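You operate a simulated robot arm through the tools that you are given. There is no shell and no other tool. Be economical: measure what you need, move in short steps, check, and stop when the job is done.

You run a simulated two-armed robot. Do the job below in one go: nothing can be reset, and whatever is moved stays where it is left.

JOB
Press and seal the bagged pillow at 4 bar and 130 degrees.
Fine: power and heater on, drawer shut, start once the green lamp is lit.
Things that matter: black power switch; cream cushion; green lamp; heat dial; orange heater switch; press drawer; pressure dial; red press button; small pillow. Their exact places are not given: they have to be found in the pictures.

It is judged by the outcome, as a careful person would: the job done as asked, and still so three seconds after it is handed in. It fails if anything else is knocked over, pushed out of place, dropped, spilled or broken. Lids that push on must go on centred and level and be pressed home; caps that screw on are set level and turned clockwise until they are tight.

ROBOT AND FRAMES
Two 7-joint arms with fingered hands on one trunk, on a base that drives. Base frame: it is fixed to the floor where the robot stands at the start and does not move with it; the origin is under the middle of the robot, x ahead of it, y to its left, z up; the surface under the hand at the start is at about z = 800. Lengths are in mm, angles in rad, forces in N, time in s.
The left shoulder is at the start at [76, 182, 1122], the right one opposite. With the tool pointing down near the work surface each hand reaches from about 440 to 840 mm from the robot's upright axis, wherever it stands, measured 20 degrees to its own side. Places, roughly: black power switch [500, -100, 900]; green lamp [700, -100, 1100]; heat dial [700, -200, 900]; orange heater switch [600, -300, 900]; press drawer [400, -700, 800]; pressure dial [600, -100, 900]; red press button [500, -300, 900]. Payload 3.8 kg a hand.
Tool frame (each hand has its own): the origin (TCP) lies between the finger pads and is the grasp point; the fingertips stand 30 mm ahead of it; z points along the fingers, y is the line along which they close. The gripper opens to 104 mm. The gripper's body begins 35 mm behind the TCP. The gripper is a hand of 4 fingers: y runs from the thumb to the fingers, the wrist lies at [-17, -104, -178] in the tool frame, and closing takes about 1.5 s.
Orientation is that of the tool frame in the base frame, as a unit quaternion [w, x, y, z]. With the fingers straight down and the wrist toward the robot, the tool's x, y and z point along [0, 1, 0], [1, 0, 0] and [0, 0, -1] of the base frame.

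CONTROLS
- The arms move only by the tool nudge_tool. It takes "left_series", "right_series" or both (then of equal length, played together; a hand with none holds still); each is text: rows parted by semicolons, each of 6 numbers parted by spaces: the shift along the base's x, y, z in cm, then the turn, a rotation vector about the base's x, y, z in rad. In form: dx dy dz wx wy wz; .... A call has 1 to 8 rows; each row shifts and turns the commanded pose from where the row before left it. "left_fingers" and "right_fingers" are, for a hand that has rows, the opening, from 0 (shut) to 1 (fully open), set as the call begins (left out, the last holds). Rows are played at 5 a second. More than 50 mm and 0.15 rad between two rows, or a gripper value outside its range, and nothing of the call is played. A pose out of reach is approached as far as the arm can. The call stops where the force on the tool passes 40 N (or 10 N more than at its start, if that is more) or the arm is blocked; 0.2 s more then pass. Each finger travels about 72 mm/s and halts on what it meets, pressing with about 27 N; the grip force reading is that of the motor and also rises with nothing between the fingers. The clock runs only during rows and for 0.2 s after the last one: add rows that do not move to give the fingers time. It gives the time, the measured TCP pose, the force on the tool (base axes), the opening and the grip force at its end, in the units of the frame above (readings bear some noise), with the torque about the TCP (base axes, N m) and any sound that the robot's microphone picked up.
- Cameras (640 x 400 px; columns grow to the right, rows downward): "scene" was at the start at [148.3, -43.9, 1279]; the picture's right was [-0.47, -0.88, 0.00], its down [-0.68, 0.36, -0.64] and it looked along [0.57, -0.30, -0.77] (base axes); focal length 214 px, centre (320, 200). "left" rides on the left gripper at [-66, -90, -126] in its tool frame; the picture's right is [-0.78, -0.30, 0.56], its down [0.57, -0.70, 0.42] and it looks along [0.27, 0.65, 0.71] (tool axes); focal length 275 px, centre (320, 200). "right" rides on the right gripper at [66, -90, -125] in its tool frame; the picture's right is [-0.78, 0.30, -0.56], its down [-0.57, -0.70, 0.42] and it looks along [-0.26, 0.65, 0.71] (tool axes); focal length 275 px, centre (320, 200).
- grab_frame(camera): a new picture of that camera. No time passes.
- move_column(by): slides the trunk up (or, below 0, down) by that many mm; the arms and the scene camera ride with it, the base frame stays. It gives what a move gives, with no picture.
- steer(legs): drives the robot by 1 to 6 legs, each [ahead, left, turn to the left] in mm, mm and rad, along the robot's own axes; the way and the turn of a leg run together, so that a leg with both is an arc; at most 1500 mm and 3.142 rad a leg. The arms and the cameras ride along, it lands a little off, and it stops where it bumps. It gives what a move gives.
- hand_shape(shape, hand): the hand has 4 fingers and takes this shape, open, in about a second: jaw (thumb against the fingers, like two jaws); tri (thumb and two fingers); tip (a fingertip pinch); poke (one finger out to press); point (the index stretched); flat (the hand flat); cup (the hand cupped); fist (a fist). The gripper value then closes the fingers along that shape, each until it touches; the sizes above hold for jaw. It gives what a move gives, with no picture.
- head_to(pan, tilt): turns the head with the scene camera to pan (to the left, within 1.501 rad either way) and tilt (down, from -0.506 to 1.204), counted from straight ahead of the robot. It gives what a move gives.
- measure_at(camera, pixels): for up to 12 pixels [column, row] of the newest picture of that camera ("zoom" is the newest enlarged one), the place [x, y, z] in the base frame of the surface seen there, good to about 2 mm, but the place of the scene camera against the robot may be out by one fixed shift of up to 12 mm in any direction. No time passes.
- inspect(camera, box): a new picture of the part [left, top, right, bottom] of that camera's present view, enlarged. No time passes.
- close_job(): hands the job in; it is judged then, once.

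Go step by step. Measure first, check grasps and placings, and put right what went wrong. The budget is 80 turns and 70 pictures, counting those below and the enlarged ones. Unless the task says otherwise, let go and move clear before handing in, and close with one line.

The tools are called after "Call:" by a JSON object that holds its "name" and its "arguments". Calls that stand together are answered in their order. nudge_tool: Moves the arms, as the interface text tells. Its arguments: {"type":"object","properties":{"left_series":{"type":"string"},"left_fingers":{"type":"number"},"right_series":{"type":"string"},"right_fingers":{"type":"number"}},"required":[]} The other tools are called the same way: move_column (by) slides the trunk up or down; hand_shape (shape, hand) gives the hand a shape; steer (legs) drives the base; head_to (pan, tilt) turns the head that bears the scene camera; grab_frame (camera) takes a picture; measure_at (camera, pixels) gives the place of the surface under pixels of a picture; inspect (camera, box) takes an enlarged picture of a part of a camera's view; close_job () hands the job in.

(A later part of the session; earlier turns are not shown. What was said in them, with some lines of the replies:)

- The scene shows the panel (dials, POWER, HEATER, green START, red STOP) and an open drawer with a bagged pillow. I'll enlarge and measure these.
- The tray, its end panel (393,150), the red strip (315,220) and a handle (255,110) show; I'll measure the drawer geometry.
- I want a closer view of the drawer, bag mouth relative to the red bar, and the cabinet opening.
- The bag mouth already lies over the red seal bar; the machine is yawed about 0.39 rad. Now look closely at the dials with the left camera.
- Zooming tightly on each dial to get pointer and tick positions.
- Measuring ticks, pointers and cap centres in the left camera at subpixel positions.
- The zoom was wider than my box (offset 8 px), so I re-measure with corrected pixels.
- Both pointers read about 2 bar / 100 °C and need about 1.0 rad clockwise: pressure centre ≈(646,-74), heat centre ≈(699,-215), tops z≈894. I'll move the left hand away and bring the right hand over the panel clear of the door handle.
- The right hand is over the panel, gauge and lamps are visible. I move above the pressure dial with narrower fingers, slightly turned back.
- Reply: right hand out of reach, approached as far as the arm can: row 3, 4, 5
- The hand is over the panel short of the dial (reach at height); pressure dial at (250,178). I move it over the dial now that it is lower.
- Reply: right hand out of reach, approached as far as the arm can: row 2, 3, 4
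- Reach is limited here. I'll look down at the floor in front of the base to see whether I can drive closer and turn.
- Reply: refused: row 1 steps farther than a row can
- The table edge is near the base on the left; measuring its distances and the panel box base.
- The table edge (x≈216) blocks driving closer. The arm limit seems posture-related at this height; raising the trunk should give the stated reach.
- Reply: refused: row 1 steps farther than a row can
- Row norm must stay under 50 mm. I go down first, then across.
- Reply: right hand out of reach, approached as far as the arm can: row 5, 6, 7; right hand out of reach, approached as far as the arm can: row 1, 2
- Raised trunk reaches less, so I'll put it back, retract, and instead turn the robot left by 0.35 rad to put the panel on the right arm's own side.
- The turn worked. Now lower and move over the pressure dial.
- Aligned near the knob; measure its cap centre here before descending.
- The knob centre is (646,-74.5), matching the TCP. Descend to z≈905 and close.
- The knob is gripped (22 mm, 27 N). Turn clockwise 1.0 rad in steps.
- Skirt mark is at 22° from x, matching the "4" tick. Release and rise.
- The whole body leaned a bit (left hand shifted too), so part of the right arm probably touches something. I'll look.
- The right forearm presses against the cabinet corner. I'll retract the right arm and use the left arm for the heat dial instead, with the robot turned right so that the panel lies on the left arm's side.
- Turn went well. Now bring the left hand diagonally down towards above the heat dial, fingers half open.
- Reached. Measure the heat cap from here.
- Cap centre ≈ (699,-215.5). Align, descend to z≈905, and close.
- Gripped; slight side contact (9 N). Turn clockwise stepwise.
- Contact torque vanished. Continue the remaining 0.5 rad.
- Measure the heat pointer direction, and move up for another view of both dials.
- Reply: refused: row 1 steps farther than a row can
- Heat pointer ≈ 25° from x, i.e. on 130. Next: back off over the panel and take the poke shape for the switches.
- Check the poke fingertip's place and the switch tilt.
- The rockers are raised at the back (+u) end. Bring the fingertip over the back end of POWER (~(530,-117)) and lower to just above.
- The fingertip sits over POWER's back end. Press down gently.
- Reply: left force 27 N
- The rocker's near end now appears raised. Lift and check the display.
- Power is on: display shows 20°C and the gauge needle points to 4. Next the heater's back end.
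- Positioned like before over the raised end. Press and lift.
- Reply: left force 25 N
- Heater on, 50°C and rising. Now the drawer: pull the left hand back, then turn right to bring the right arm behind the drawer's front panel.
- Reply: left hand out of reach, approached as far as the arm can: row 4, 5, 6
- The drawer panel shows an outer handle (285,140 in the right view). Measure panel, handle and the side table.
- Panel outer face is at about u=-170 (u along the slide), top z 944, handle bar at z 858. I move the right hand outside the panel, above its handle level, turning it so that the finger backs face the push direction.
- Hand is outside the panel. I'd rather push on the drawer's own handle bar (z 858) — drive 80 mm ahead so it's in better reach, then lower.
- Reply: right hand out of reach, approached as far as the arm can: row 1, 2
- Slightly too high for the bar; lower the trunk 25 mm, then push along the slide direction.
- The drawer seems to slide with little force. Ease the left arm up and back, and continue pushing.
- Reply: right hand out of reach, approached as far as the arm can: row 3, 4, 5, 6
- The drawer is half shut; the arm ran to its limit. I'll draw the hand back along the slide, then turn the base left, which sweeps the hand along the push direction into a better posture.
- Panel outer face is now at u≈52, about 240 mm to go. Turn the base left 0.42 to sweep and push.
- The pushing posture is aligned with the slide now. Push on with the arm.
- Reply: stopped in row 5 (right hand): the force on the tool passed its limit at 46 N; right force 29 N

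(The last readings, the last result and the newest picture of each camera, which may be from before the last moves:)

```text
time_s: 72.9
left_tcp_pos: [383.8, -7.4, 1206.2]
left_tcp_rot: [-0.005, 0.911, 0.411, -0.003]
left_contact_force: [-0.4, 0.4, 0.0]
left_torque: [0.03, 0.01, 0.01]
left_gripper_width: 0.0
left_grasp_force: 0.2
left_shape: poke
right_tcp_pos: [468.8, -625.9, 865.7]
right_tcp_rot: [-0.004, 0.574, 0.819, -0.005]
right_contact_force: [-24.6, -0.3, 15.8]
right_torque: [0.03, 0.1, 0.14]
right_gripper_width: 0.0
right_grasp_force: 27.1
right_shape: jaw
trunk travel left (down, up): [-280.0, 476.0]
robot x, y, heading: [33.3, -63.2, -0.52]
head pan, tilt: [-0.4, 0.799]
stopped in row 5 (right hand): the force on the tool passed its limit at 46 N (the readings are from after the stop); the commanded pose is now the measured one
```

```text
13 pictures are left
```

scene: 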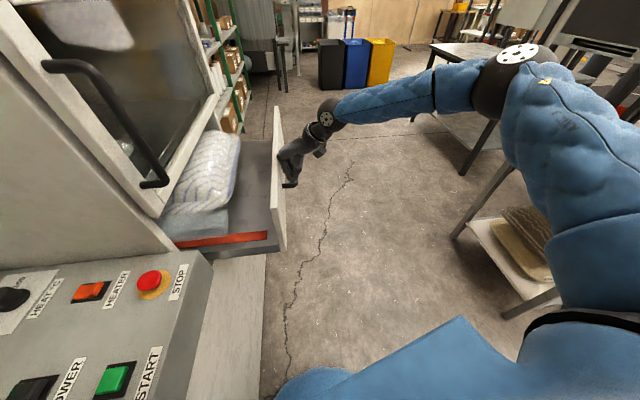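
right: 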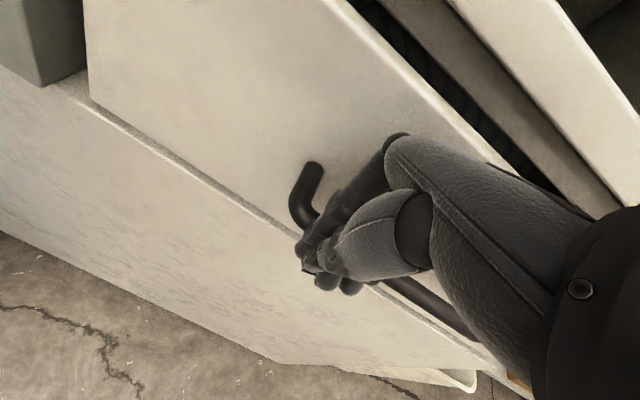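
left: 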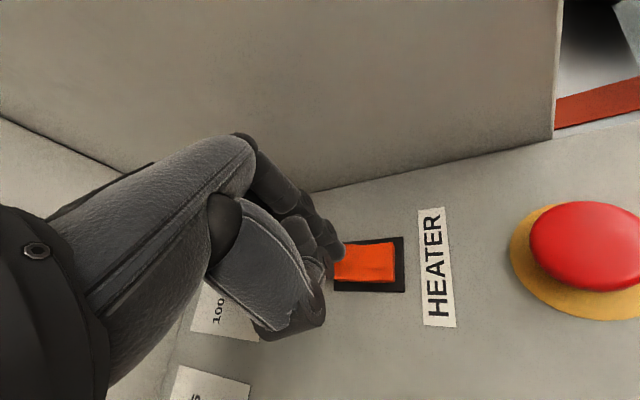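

It stopped at 46 N; check from the head whether the drawer is fully home.

Call:
{"name": "grab_frame", "arguments": {"camera": "scene"}}

Call:
{"name": "measure_at", "arguments": {"camera": "right", "pixels": [[92, 95], [85, 50], [345, 20], [500, 170], [560, 60], [60, 80], [150, 60]]}}

```text
12 pictures are left
```

scene: 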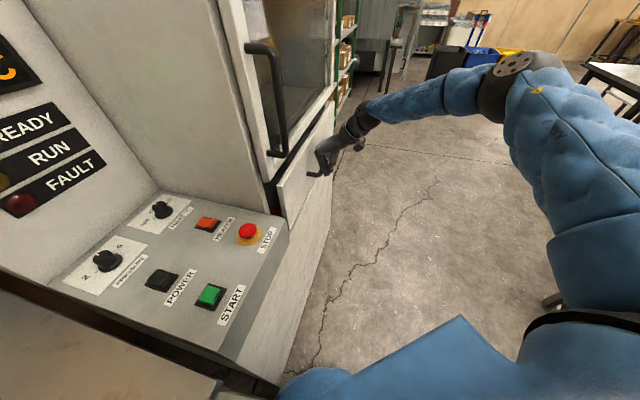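

```text
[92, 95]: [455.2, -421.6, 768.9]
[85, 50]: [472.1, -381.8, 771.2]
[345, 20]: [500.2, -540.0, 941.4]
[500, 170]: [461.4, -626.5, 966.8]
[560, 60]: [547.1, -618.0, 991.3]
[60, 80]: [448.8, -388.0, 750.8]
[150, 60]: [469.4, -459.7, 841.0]
```

Zoom on the panel-to-cabinet joint around (285,190).

Call:
{"name": "inspect", "arguments": {"camera": "scene", "box": [235, 110, 363, 240]}}

Call:
{"name": "measure_at", "arguments": {"camera": "zoom", "pixels": [[210, 300], [235, 310], [215, 260], [240, 260], [200, 235], [195, 320], [225, 200]]}}

```text
3.08 times, centred on (299, 175) of scene
```

zoom: 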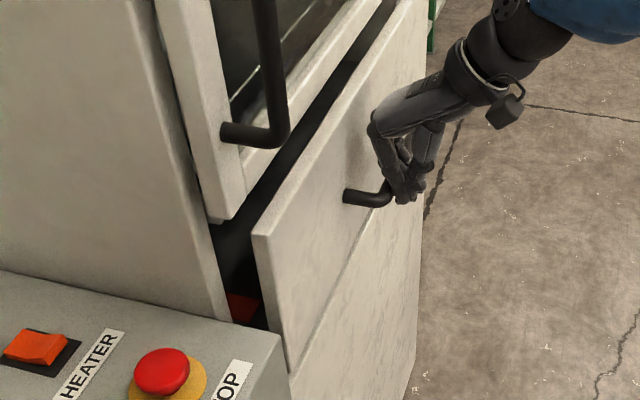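

```text
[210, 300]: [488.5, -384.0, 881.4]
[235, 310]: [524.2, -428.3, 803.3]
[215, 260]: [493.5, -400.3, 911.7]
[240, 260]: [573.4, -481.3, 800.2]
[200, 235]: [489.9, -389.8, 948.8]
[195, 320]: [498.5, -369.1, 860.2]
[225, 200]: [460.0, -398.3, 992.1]
```

A gap of about 27 mm remains (panel inner u≈280, cabinet front u≈307). Push on in small steps.

Call:
{"name": "nudge_tool", "arguments": {"right_series": "0.6 0.25 0 0 0 0; 0.6 0.25 0 0 0 0; 0.6 0.25 0 0 0 0; 0.6 0.25 0 0 0 0; 0.6 0.25 0 0 0 0; 0.6 0.25 0 0 0 0; 0 0 0 0 0 0"}}

Call:
{"name": "inspect", "arguments": {"camera": "scene", "box": [235, 110, 363, 240]}}

```text
time_s: 73.3
left_tcp_pos: [383.1, -6.6, 1207.2]
left_tcp_rot: [-0.005, 0.911, 0.412, -0.004]
left_contact_force: [0.2, 0.2, -0.1]
left_torque: [0.06, 0.03, 0.0]
left_gripper_width: 0.1
left_grasp_force: 0.1
left_shape: poke
right_tcp_pos: [469.5, -627.5, 867.2]
right_tcp_rot: [-0.005, 0.575, 0.818, -0.007]
right_contact_force: [-24.0, 0.8, 19.0]
right_torque: [0.08, 0.05, 0.11]
right_gripper_width: 0.0
right_grasp_force: 27.3
right_shape: jaw
right hand out of reach, approached as far as the arm can: row 2
trunk travel left (down, up): [-280.0, 476.0]
robot x, y, heading: [32.0, -64.0, -0.525]
head pan, tilt: [-0.4, 0.799]
stopped in row 2 (right hand): the force on the tool passed its limit at 43 N (the readings are from after the stop); the commanded pose is now the measured one
```

```text
3.08 times, centred on (299, 175) of scene
```

zoom: 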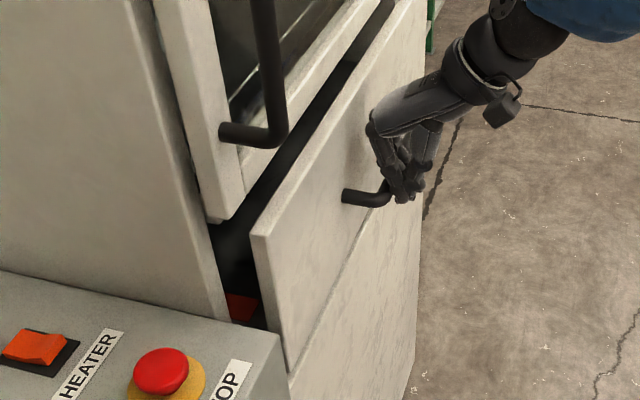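

The arm's force reading is partly upward and it nears its limit. I'll use the base instead: a small drive along the slide direction, watching the force.

Call:
{"name": "steer", "arguments": {"legs": [[11, 14, 0]]}}

Call:
{"name": "inspect", "arguments": {"camera": "scene", "box": [235, 110, 363, 240]}}

```text
time_s: 74.1
left_tcp_pos: [385.3, -7.4, 1205.8]
left_tcp_rot: [-0.006, 0.912, 0.41, -0.004]
left_contact_force: [0.5, -0.4, 0.0]
left_torque: [0.0, 0.02, -0.02]
left_gripper_width: 0.2
left_grasp_force: 0.0
left_shape: poke
right_tcp_pos: [470.4, -628.2, 867.2]
right_tcp_rot: [-0.006, 0.576, 0.817, -0.008]
right_contact_force: [-14.3, 0.9, 10.7]
right_torque: [0.12, -0.03, 0.11]
right_gripper_width: 0.2
right_grasp_force: 27.4
right_shape: jaw
trunk travel left (down, up): [-280.0, 476.0]
robot x, y, heading: [37.6, -61.1, -0.522]
head pan, tilt: [-0.4, 0.799]
stopped in leg 1: the robot was blocked; the commanded pose is now the measured one
```

```text
3.08 times, centred on (299, 175) of scene
```

zoom: 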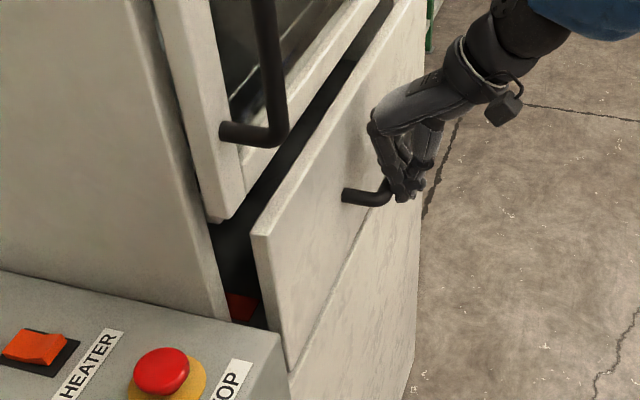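

Blocked. Retract the hand and look at display/lamps and the drawer joint.

Call:
{"name": "nudge_tool", "arguments": {"right_series": "-2.5 -1 0 0 0 0; -3.5 -1.5 0 0 0 0; -3.5 -1.5 2 0 0 0; -2 -1.5 4 0 0 0; -2 -1.5 4 0 0 0; 0 0 0 0 0 0"}}

Call:
{"name": "head_to", "arguments": {"pan": 0.1, "tilt": 0.6}}

Call:
{"name": "grab_frame", "arguments": {"camera": "scene"}}

Call:
{"name": "grab_frame", "arguments": {"camera": "right"}}

```text
time_s: 75.5
left_tcp_pos: [386.2, -7.5, 1204.4]
left_tcp_rot: [-0.007, 0.912, 0.411, -0.004]
left_contact_force: [0.2, 0.6, -0.5]
left_torque: [-0.04, 0.03, -0.02]
left_gripper_width: 0.0
left_grasp_force: 0.1
left_shape: poke
right_tcp_pos: [335.0, -697.5, 965.6]
right_tcp_rot: [-0.007, 0.576, 0.817, -0.008]
right_contact_force: [-0.1, -0.7, -0.1]
right_torque: [0.0, 0.0, 0.03]
right_gripper_width: 0.1
right_grasp_force: 26.8
right_shape: jaw
trunk travel left (down, up): [-280.0, 476.0]
robot x, y, heading: [35.9, -61.1, -0.525]
head pan, tilt: [-0.4, 0.799]
```

```text
time_s: 76.4
left_tcp_pos: [386.9, -8.1, 1205.0]
left_tcp_rot: [-0.007, 0.912, 0.41, -0.004]
left_contact_force: [0.4, 0.3, 0.6]
left_torque: [-0.04, 0.0, 0.0]
left_gripper_width: 0.0
left_grasp_force: 0.0
left_shape: poke
right_tcp_pos: [334.5, -695.9, 965.3]
right_tcp_rot: [-0.006, 0.577, 0.817, -0.007]
right_contact_force: [0.1, 0.9, -0.2]
right_torque: [0.01, 0.02, -0.02]
right_gripper_width: 0.0
right_grasp_force: 27.6
right_shape: jaw
trunk travel left (down, up): [-280.0, 476.0]
robot x, y, heading: [35.3, -66.1, -0.527]
head pan, tilt: [0.099, 0.6]
```

```text
8 pictures are left
```

scene: 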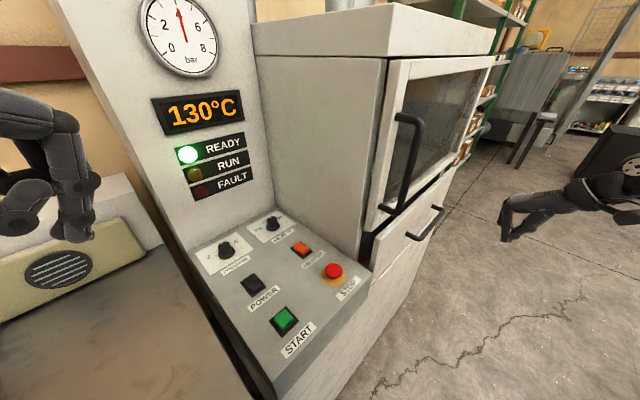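

```text
7 pictures are left
```

right: 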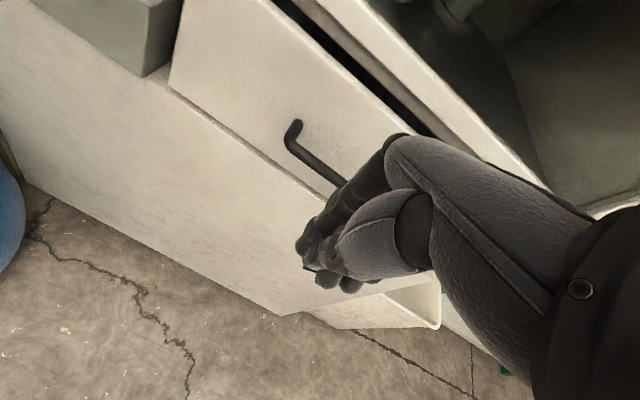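

READY (188,155) is lit, display 130°C, gauge 4 bar, so the drawer is home. Back up a little so START is within the left arm's reach and position the finger above it.

Call:
{"name": "steer", "arguments": {"legs": [[-80, 0, 0]]}}

```text
time_s: 77.5
left_tcp_pos: [316.1, 34.5, 1205.9]
left_tcp_rot: [-0.006, 0.912, 0.411, -0.004]
left_contact_force: [-1.2, 0.8, -0.6]
left_torque: [-0.01, -0.01, 0.0]
left_gripper_width: 0.0
left_grasp_force: 0.1
left_shape: poke
right_tcp_pos: [265.1, -654.6, 965.7]
right_tcp_rot: [-0.005, 0.576, 0.817, -0.008]
right_contact_force: [-1.2, 0.4, 0.0]
right_torque: [-0.03, -0.02, 0.0]
right_gripper_width: 0.0
right_grasp_force: 26.6
right_shape: jaw
trunk travel left (down, up): [-280.0, 476.0]
robot x, y, heading: [-33.6, -24.8, -0.524]
head pan, tilt: [0.099, 0.6]
```

Approach above START.

Call:
{"name": "nudge_tool", "arguments": {"left_series": "1.2 -2.48 -2.6 0 0 0; 1.2 -2.48 -2.6 0 0 0; 1.2 -2.48 -2.6 0 0 0; 1.2 -2.48 -2.6 0 0 0; 1.2 -2.48 -2.6 0 0 0; 1.2 -2.48 -2.6 0 0 0; 1.2 -2.48 -2.6 0 0 0; 1.2 -2.48 -2.6 0 0 0"}}

Call:
{"name": "nudge_tool", "arguments": {"left_series": "0 0 -3.5 0 0 0; 0 0 -3 0 0 0; 0 0 0 0 0 0"}}

Call:
{"name": "grab_frame", "arguments": {"camera": "left"}}

```text
time_s: 79.2
left_tcp_pos: [414.5, -165.3, 996.2]
left_tcp_rot: [-0.006, 0.912, 0.411, -0.004]
left_contact_force: [-0.2, 0.4, 0.2]
left_torque: [0.01, 0.0, -0.01]
left_gripper_width: 0.0
left_grasp_force: 0.1
left_shape: poke
right_tcp_pos: [266.0, -656.1, 964.6]
right_tcp_rot: [-0.007, 0.576, 0.817, -0.008]
right_contact_force: [-0.3, 0.2, -0.7]
right_torque: [-0.01, -0.01, 0.0]
right_gripper_width: 0.2
right_grasp_force: 27.1
right_shape: jaw
trunk travel left (down, up): [-280.0, 476.0]
robot x, y, heading: [-31.7, -23.3, -0.525]
head pan, tilt: [0.099, 0.6]
```

```text
time_s: 80.0
left_tcp_pos: [413.1, -165.2, 930.4]
left_tcp_rot: [-0.006, 0.911, 0.412, -0.004]
left_contact_force: [-0.3, 0.2, 0.3]
left_torque: [0.0, 0.04, 0.01]
left_gripper_width: 0.0
left_grasp_force: 0.1
left_shape: poke
right_tcp_pos: [265.6, -656.8, 964.5]
right_tcp_rot: [-0.007, 0.576, 0.817, -0.008]
right_contact_force: [-0.9, 0.4, -0.8]
right_torque: [0.0, -0.03, 0.0]
right_gripper_width: 0.0
right_grasp_force: 26.7
right_shape: jaw
trunk travel left (down, up): [-280.0, 476.0]
robot x, y, heading: [-34.4, -23.4, -0.527]
head pan, tilt: [0.099, 0.6]
```

```text
6 pictures are left
```

left: 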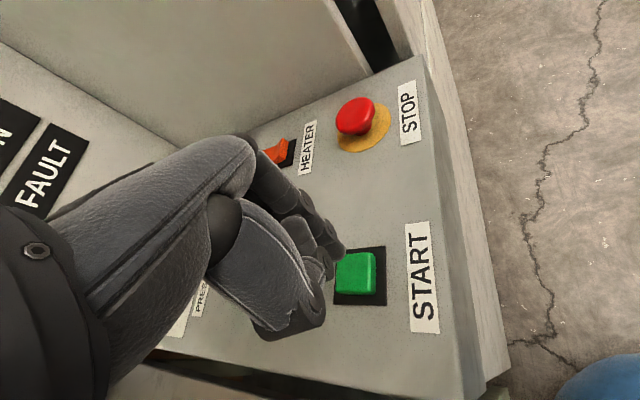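

The tip projects onto the middle of START (355,270). Press.

Call:
{"name": "nudge_tool", "arguments": {"left_series": "0 0 -1.5 0 0 0; 0 0 -0.8 0 0 0; 0 0 -0.5 0 0 0; 0 0 -0.4 0 0 0; 0 0 -0.4 0 0 0; 0 0 -0.3 0 0 0; 0 0 0 0 0 0"}}

Call:
{"name": "grab_frame", "arguments": {"camera": "scene"}}

```text
time_s: 81.7
left_tcp_pos: [412.8, -167.1, 895.8]
left_tcp_rot: [-0.004, 0.912, 0.411, -0.003]
left_contact_force: [5.0, -2.7, 15.3]
left_torque: [0.11, -0.22, -0.05]
left_gripper_width: 0.2
left_grasp_force: 0.0
left_shape: poke
right_tcp_pos: [266.1, -655.6, 965.9]
right_tcp_rot: [-0.006, 0.577, 0.817, -0.008]
right_contact_force: [0.6, -0.2, -0.7]
right_torque: [0.01, 0.03, 0.02]
right_gripper_width: 0.0
right_grasp_force: 26.9
right_shape: jaw
trunk travel left (down, up): [-280.0, 476.0]
robot x, y, heading: [-33.9, -23.0, -0.521]
head pan, tilt: [0.099, 0.6]
heard: click
```

```text
5 pictures are left
```

scene: 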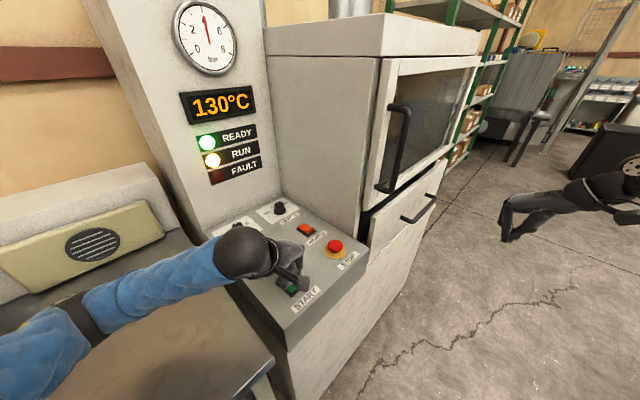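

RUN (210,160) lit after a click. Lift clear and wait for the cycle to run.

Call:
{"name": "nudge_tool", "arguments": {"left_series": "0 0 4 0 0 0; -1 2 4 0 0 0; -1 3 3.5 0 0 0; -1 3 3.5 0 0 0; 0 0 0 0 0 0; 0 0 0 0 0 0; 0 0 0 0 0 0; 0 0 0 0 0 0"}}

Call:
{"name": "nudge_tool", "arguments": {"left_series": "0 0 0 0 0 0; 0 0 0 0 0 0; 0 0 0 0 0 0; 0 0 0 0 0 0; 0 0 0 0 0 0; 0 0 0 0 0 0; 0 0 0 0 0 0; 0 0 0 0 0 0"}}

Call:
{"name": "nudge_tool", "arguments": {"left_series": "0 0 0 0 0 0; 0 0 0 0 0 0; 0 0 0 0 0 0; 0 0 0 0 0 0; 0 0 0 0 0 0; 0 0 0 0 0 0; 0 0 0 0 0 0; 0 0 0 0 0 0"}}

Call:
{"name": "grab_frame", "arguments": {"camera": "scene"}}

```text
time_s: 83.5
left_tcp_pos: [380.4, -87.3, 1044.6]
left_tcp_rot: [-0.007, 0.911, 0.411, -0.003]
left_contact_force: [-0.7, 0.9, -0.7]
left_torque: [-0.01, -0.03, 0.01]
left_gripper_width: 0.0
left_grasp_force: 0.0
left_shape: poke
right_tcp_pos: [264.8, -654.8, 963.9]
right_tcp_rot: [-0.007, 0.576, 0.817, -0.007]
right_contact_force: [-0.6, -0.4, 0.1]
right_torque: [0.01, 0.01, -0.01]
right_gripper_width: 0.3
right_grasp_force: 26.9
right_shape: jaw
trunk travel left (down, up): [-280.0, 476.0]
robot x, y, heading: [-35.8, -24.4, -0.529]
head pan, tilt: [0.099, 0.6]
```

```text
time_s: 85.2
left_tcp_pos: [380.8, -85.6, 1044.0]
left_tcp_rot: [-0.007, 0.912, 0.411, -0.004]
left_contact_force: [0.2, -0.3, 0.9]
left_torque: [0.03, -0.02, 0.02]
left_gripper_width: 0.0
left_grasp_force: 0.0
left_shape: poke
right_tcp_pos: [266.5, -656.1, 963.9]
right_tcp_rot: [-0.007, 0.576, 0.817, -0.008]
right_contact_force: [0.7, 0.2, 0.5]
right_torque: [0.02, 0.0, 0.03]
right_gripper_width: 0.1
right_grasp_force: 27.0
right_shape: jaw
trunk travel left (down, up): [-280.0, 476.0]
robot x, y, heading: [-39.3, -22.6, -0.522]
head pan, tilt: [0.099, 0.6]
```

```text
time_s: 87.0
left_tcp_pos: [382.3, -85.4, 1045.1]
left_tcp_rot: [-0.006, 0.912, 0.41, -0.004]
left_contact_force: [-0.1, 0.3, 0.0]
left_torque: [0.01, 0.01, 0.01]
left_gripper_width: 0.1
left_grasp_force: 0.1
left_shape: poke
right_tcp_pos: [266.2, -655.4, 965.5]
right_tcp_rot: [-0.006, 0.575, 0.818, -0.008]
right_contact_force: [-0.5, 0.3, 0.7]
right_torque: [-0.02, -0.04, 0.01]
right_gripper_width: 0.0
right_grasp_force: 27.3
right_shape: jaw
trunk travel left (down, up): [-280.0, 476.0]
robot x, y, heading: [-39.7, -24.0, -0.526]
head pan, tilt: [0.099, 0.6]
```

```text
4 pictures are left
```

scene: 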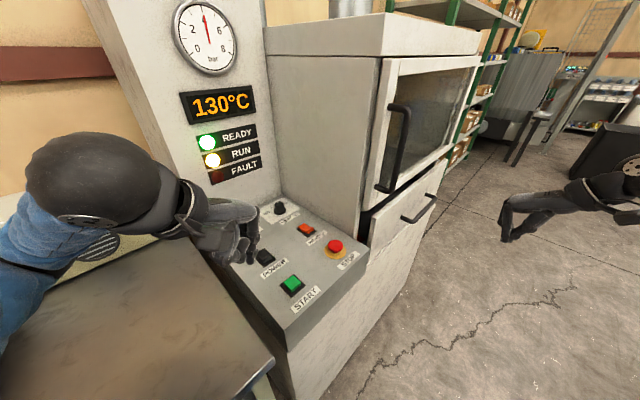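

RUN is still lit (READY green, no FAULT). Wait longer for the cycle to finish before handing in.

Call:
{"name": "nudge_tool", "arguments": {"left_series": "0 0 0 0 0 0; 0 0 0 0 0 0; 0 0 0 0 0 0; 0 0 0 0 0 0; 0 0 0 0 0 0; 0 0 0 0 0 0; 0 0 0 0 0 0; 0 0 0 0 0 0"}}

Call:
{"name": "nudge_tool", "arguments": {"left_series": "0 0 0 0 0 0; 0 0 0 0 0 0; 0 0 0 0 0 0; 0 0 0 0 0 0; 0 0 0 0 0 0; 0 0 0 0 0 0; 0 0 0 0 0 0; 0 0 0 0 0 0"}}

Call:
{"name": "nudge_tool", "arguments": {"left_series": "0 0 0 0 0 0; 0 0 0 0 0 0; 0 0 0 0 0 0; 0 0 0 0 0 0; 0 0 0 0 0 0; 0 0 0 0 0 0; 0 0 0 0 0 0; 0 0 0 0 0 0"}}

Call:
{"name": "nudge_tool", "arguments": {"left_series": "0 0 0 0 0 0; 0 0 0 0 0 0; 0 0 0 0 0 0; 0 0 0 0 0 0; 0 0 0 0 0 0; 0 0 0 0 0 0; 0 0 0 0 0 0; 0 0 0 0 0 0"}}

Call:
{"name": "grab_frame", "arguments": {"camera": "scene"}}

```text
time_s: 88.8
left_tcp_pos: [381.0, -86.3, 1043.3]
left_tcp_rot: [-0.007, 0.912, 0.41, -0.004]
left_contact_force: [-0.5, 0.0, 0.7]
left_torque: [-0.01, 0.03, -0.01]
left_gripper_width: 0.0
left_grasp_force: 0.1
left_shape: poke
right_tcp_pos: [266.2, -655.1, 965.1]
right_tcp_rot: [-0.006, 0.577, 0.817, -0.008]
right_contact_force: [-0.2, 0.0, 0.6]
right_torque: [0.0, 0.0, -0.01]
right_gripper_width: 0.0
right_grasp_force: 27.0
right_shape: jaw
trunk travel left (down, up): [-280.0, 476.0]
robot x, y, heading: [-36.8, -22.5, -0.525]
head pan, tilt: [0.099, 0.6]
```

```text
time_s: 90.7
left_tcp_pos: [382.1, -86.0, 1044.8]
left_tcp_rot: [-0.007, 0.912, 0.41, -0.005]
left_contact_force: [0.0, -0.3, 0.1]
left_torque: [0.01, -0.01, -0.04]
left_gripper_width: 0.0
left_grasp_force: 0.1
left_shape: poke
right_tcp_pos: [266.3, -655.3, 964.7]
right_tcp_rot: [-0.007, 0.575, 0.818, -0.007]
right_contact_force: [0.0, -0.2, -0.7]
right_torque: [0.0, 0.01, 0.0]
right_gripper_width: 0.2
right_grasp_force: 26.4
right_shape: jaw
trunk travel left (down, up): [-280.0, 476.0]
robot x, y, heading: [-36.2, -22.6, -0.521]
head pan, tilt: [0.099, 0.6]
```

```text
time_s: 92.5
left_tcp_pos: [380.1, -85.9, 1044.9]
left_tcp_rot: [-0.008, 0.912, 0.41, -0.004]
left_contact_force: [0.0, 0.0, 0.4]
left_torque: [0.01, -0.01, 0.0]
left_gripper_width: 0.1
left_grasp_force: 0.2
left_shape: poke
right_tcp_pos: [266.1, -655.0, 964.1]
right_tcp_rot: [-0.005, 0.576, 0.818, -0.007]
right_contact_force: [-0.1, 0.5, 0.5]
right_torque: [-0.01, 0.05, 0.0]
right_gripper_width: 0.0
right_grasp_force: 26.8
right_shape: jaw
trunk travel left (down, up): [-280.0, 476.0]
robot x, y, heading: [-35.6, -22.2, -0.525]
head pan, tilt: [0.099, 0.6]
```

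```text
time_s: 94.2
left_tcp_pos: [381.9, -85.6, 1044.8]
left_tcp_rot: [-0.007, 0.911, 0.411, -0.004]
left_contact_force: [0.9, 0.5, 0.7]
left_torque: [0.0, -0.01, 0.03]
left_gripper_width: 0.1
left_grasp_force: 0.1
left_shape: poke
right_tcp_pos: [266.9, -655.7, 964.4]
right_tcp_rot: [-0.005, 0.575, 0.818, -0.007]
right_contact_force: [0.7, -0.7, -0.4]
right_torque: [-0.01, 0.01, 0.01]
right_gripper_width: 0.0
right_grasp_force: 27.0
right_shape: jaw
trunk travel left (down, up): [-280.0, 476.0]
robot x, y, heading: [-38.1, -21.5, -0.523]
head pan, tilt: [0.099, 0.6]
```

```text
3 pictures are left
```

scene: 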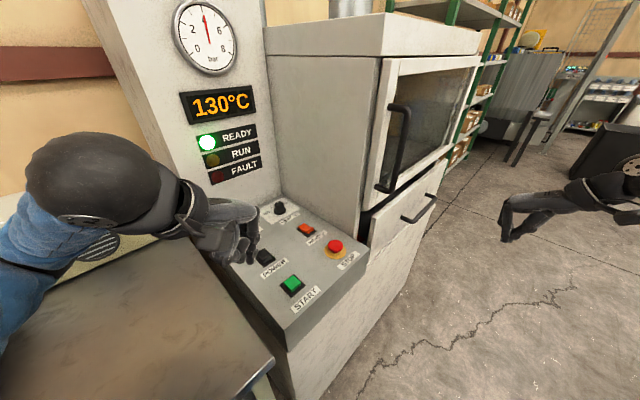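

RUN has gone out and FAULT stayed dark, so the cycle is complete at 130°C and 4 bar, with both hands clear. Handing in.

Call:
{"name": "close_job", "arguments": {}}

```text
The job is handed in.
```

The bagged pillow was pressed and sealed at 4 bar and 130 °C: START was pressed with READY lit, RUN came on and went out again, and FAULT never lit. I took the drawer as shut because READY lit and it would go no further, though about 27 mm of gap still shows behind its front. I did not open it to look at the seal.
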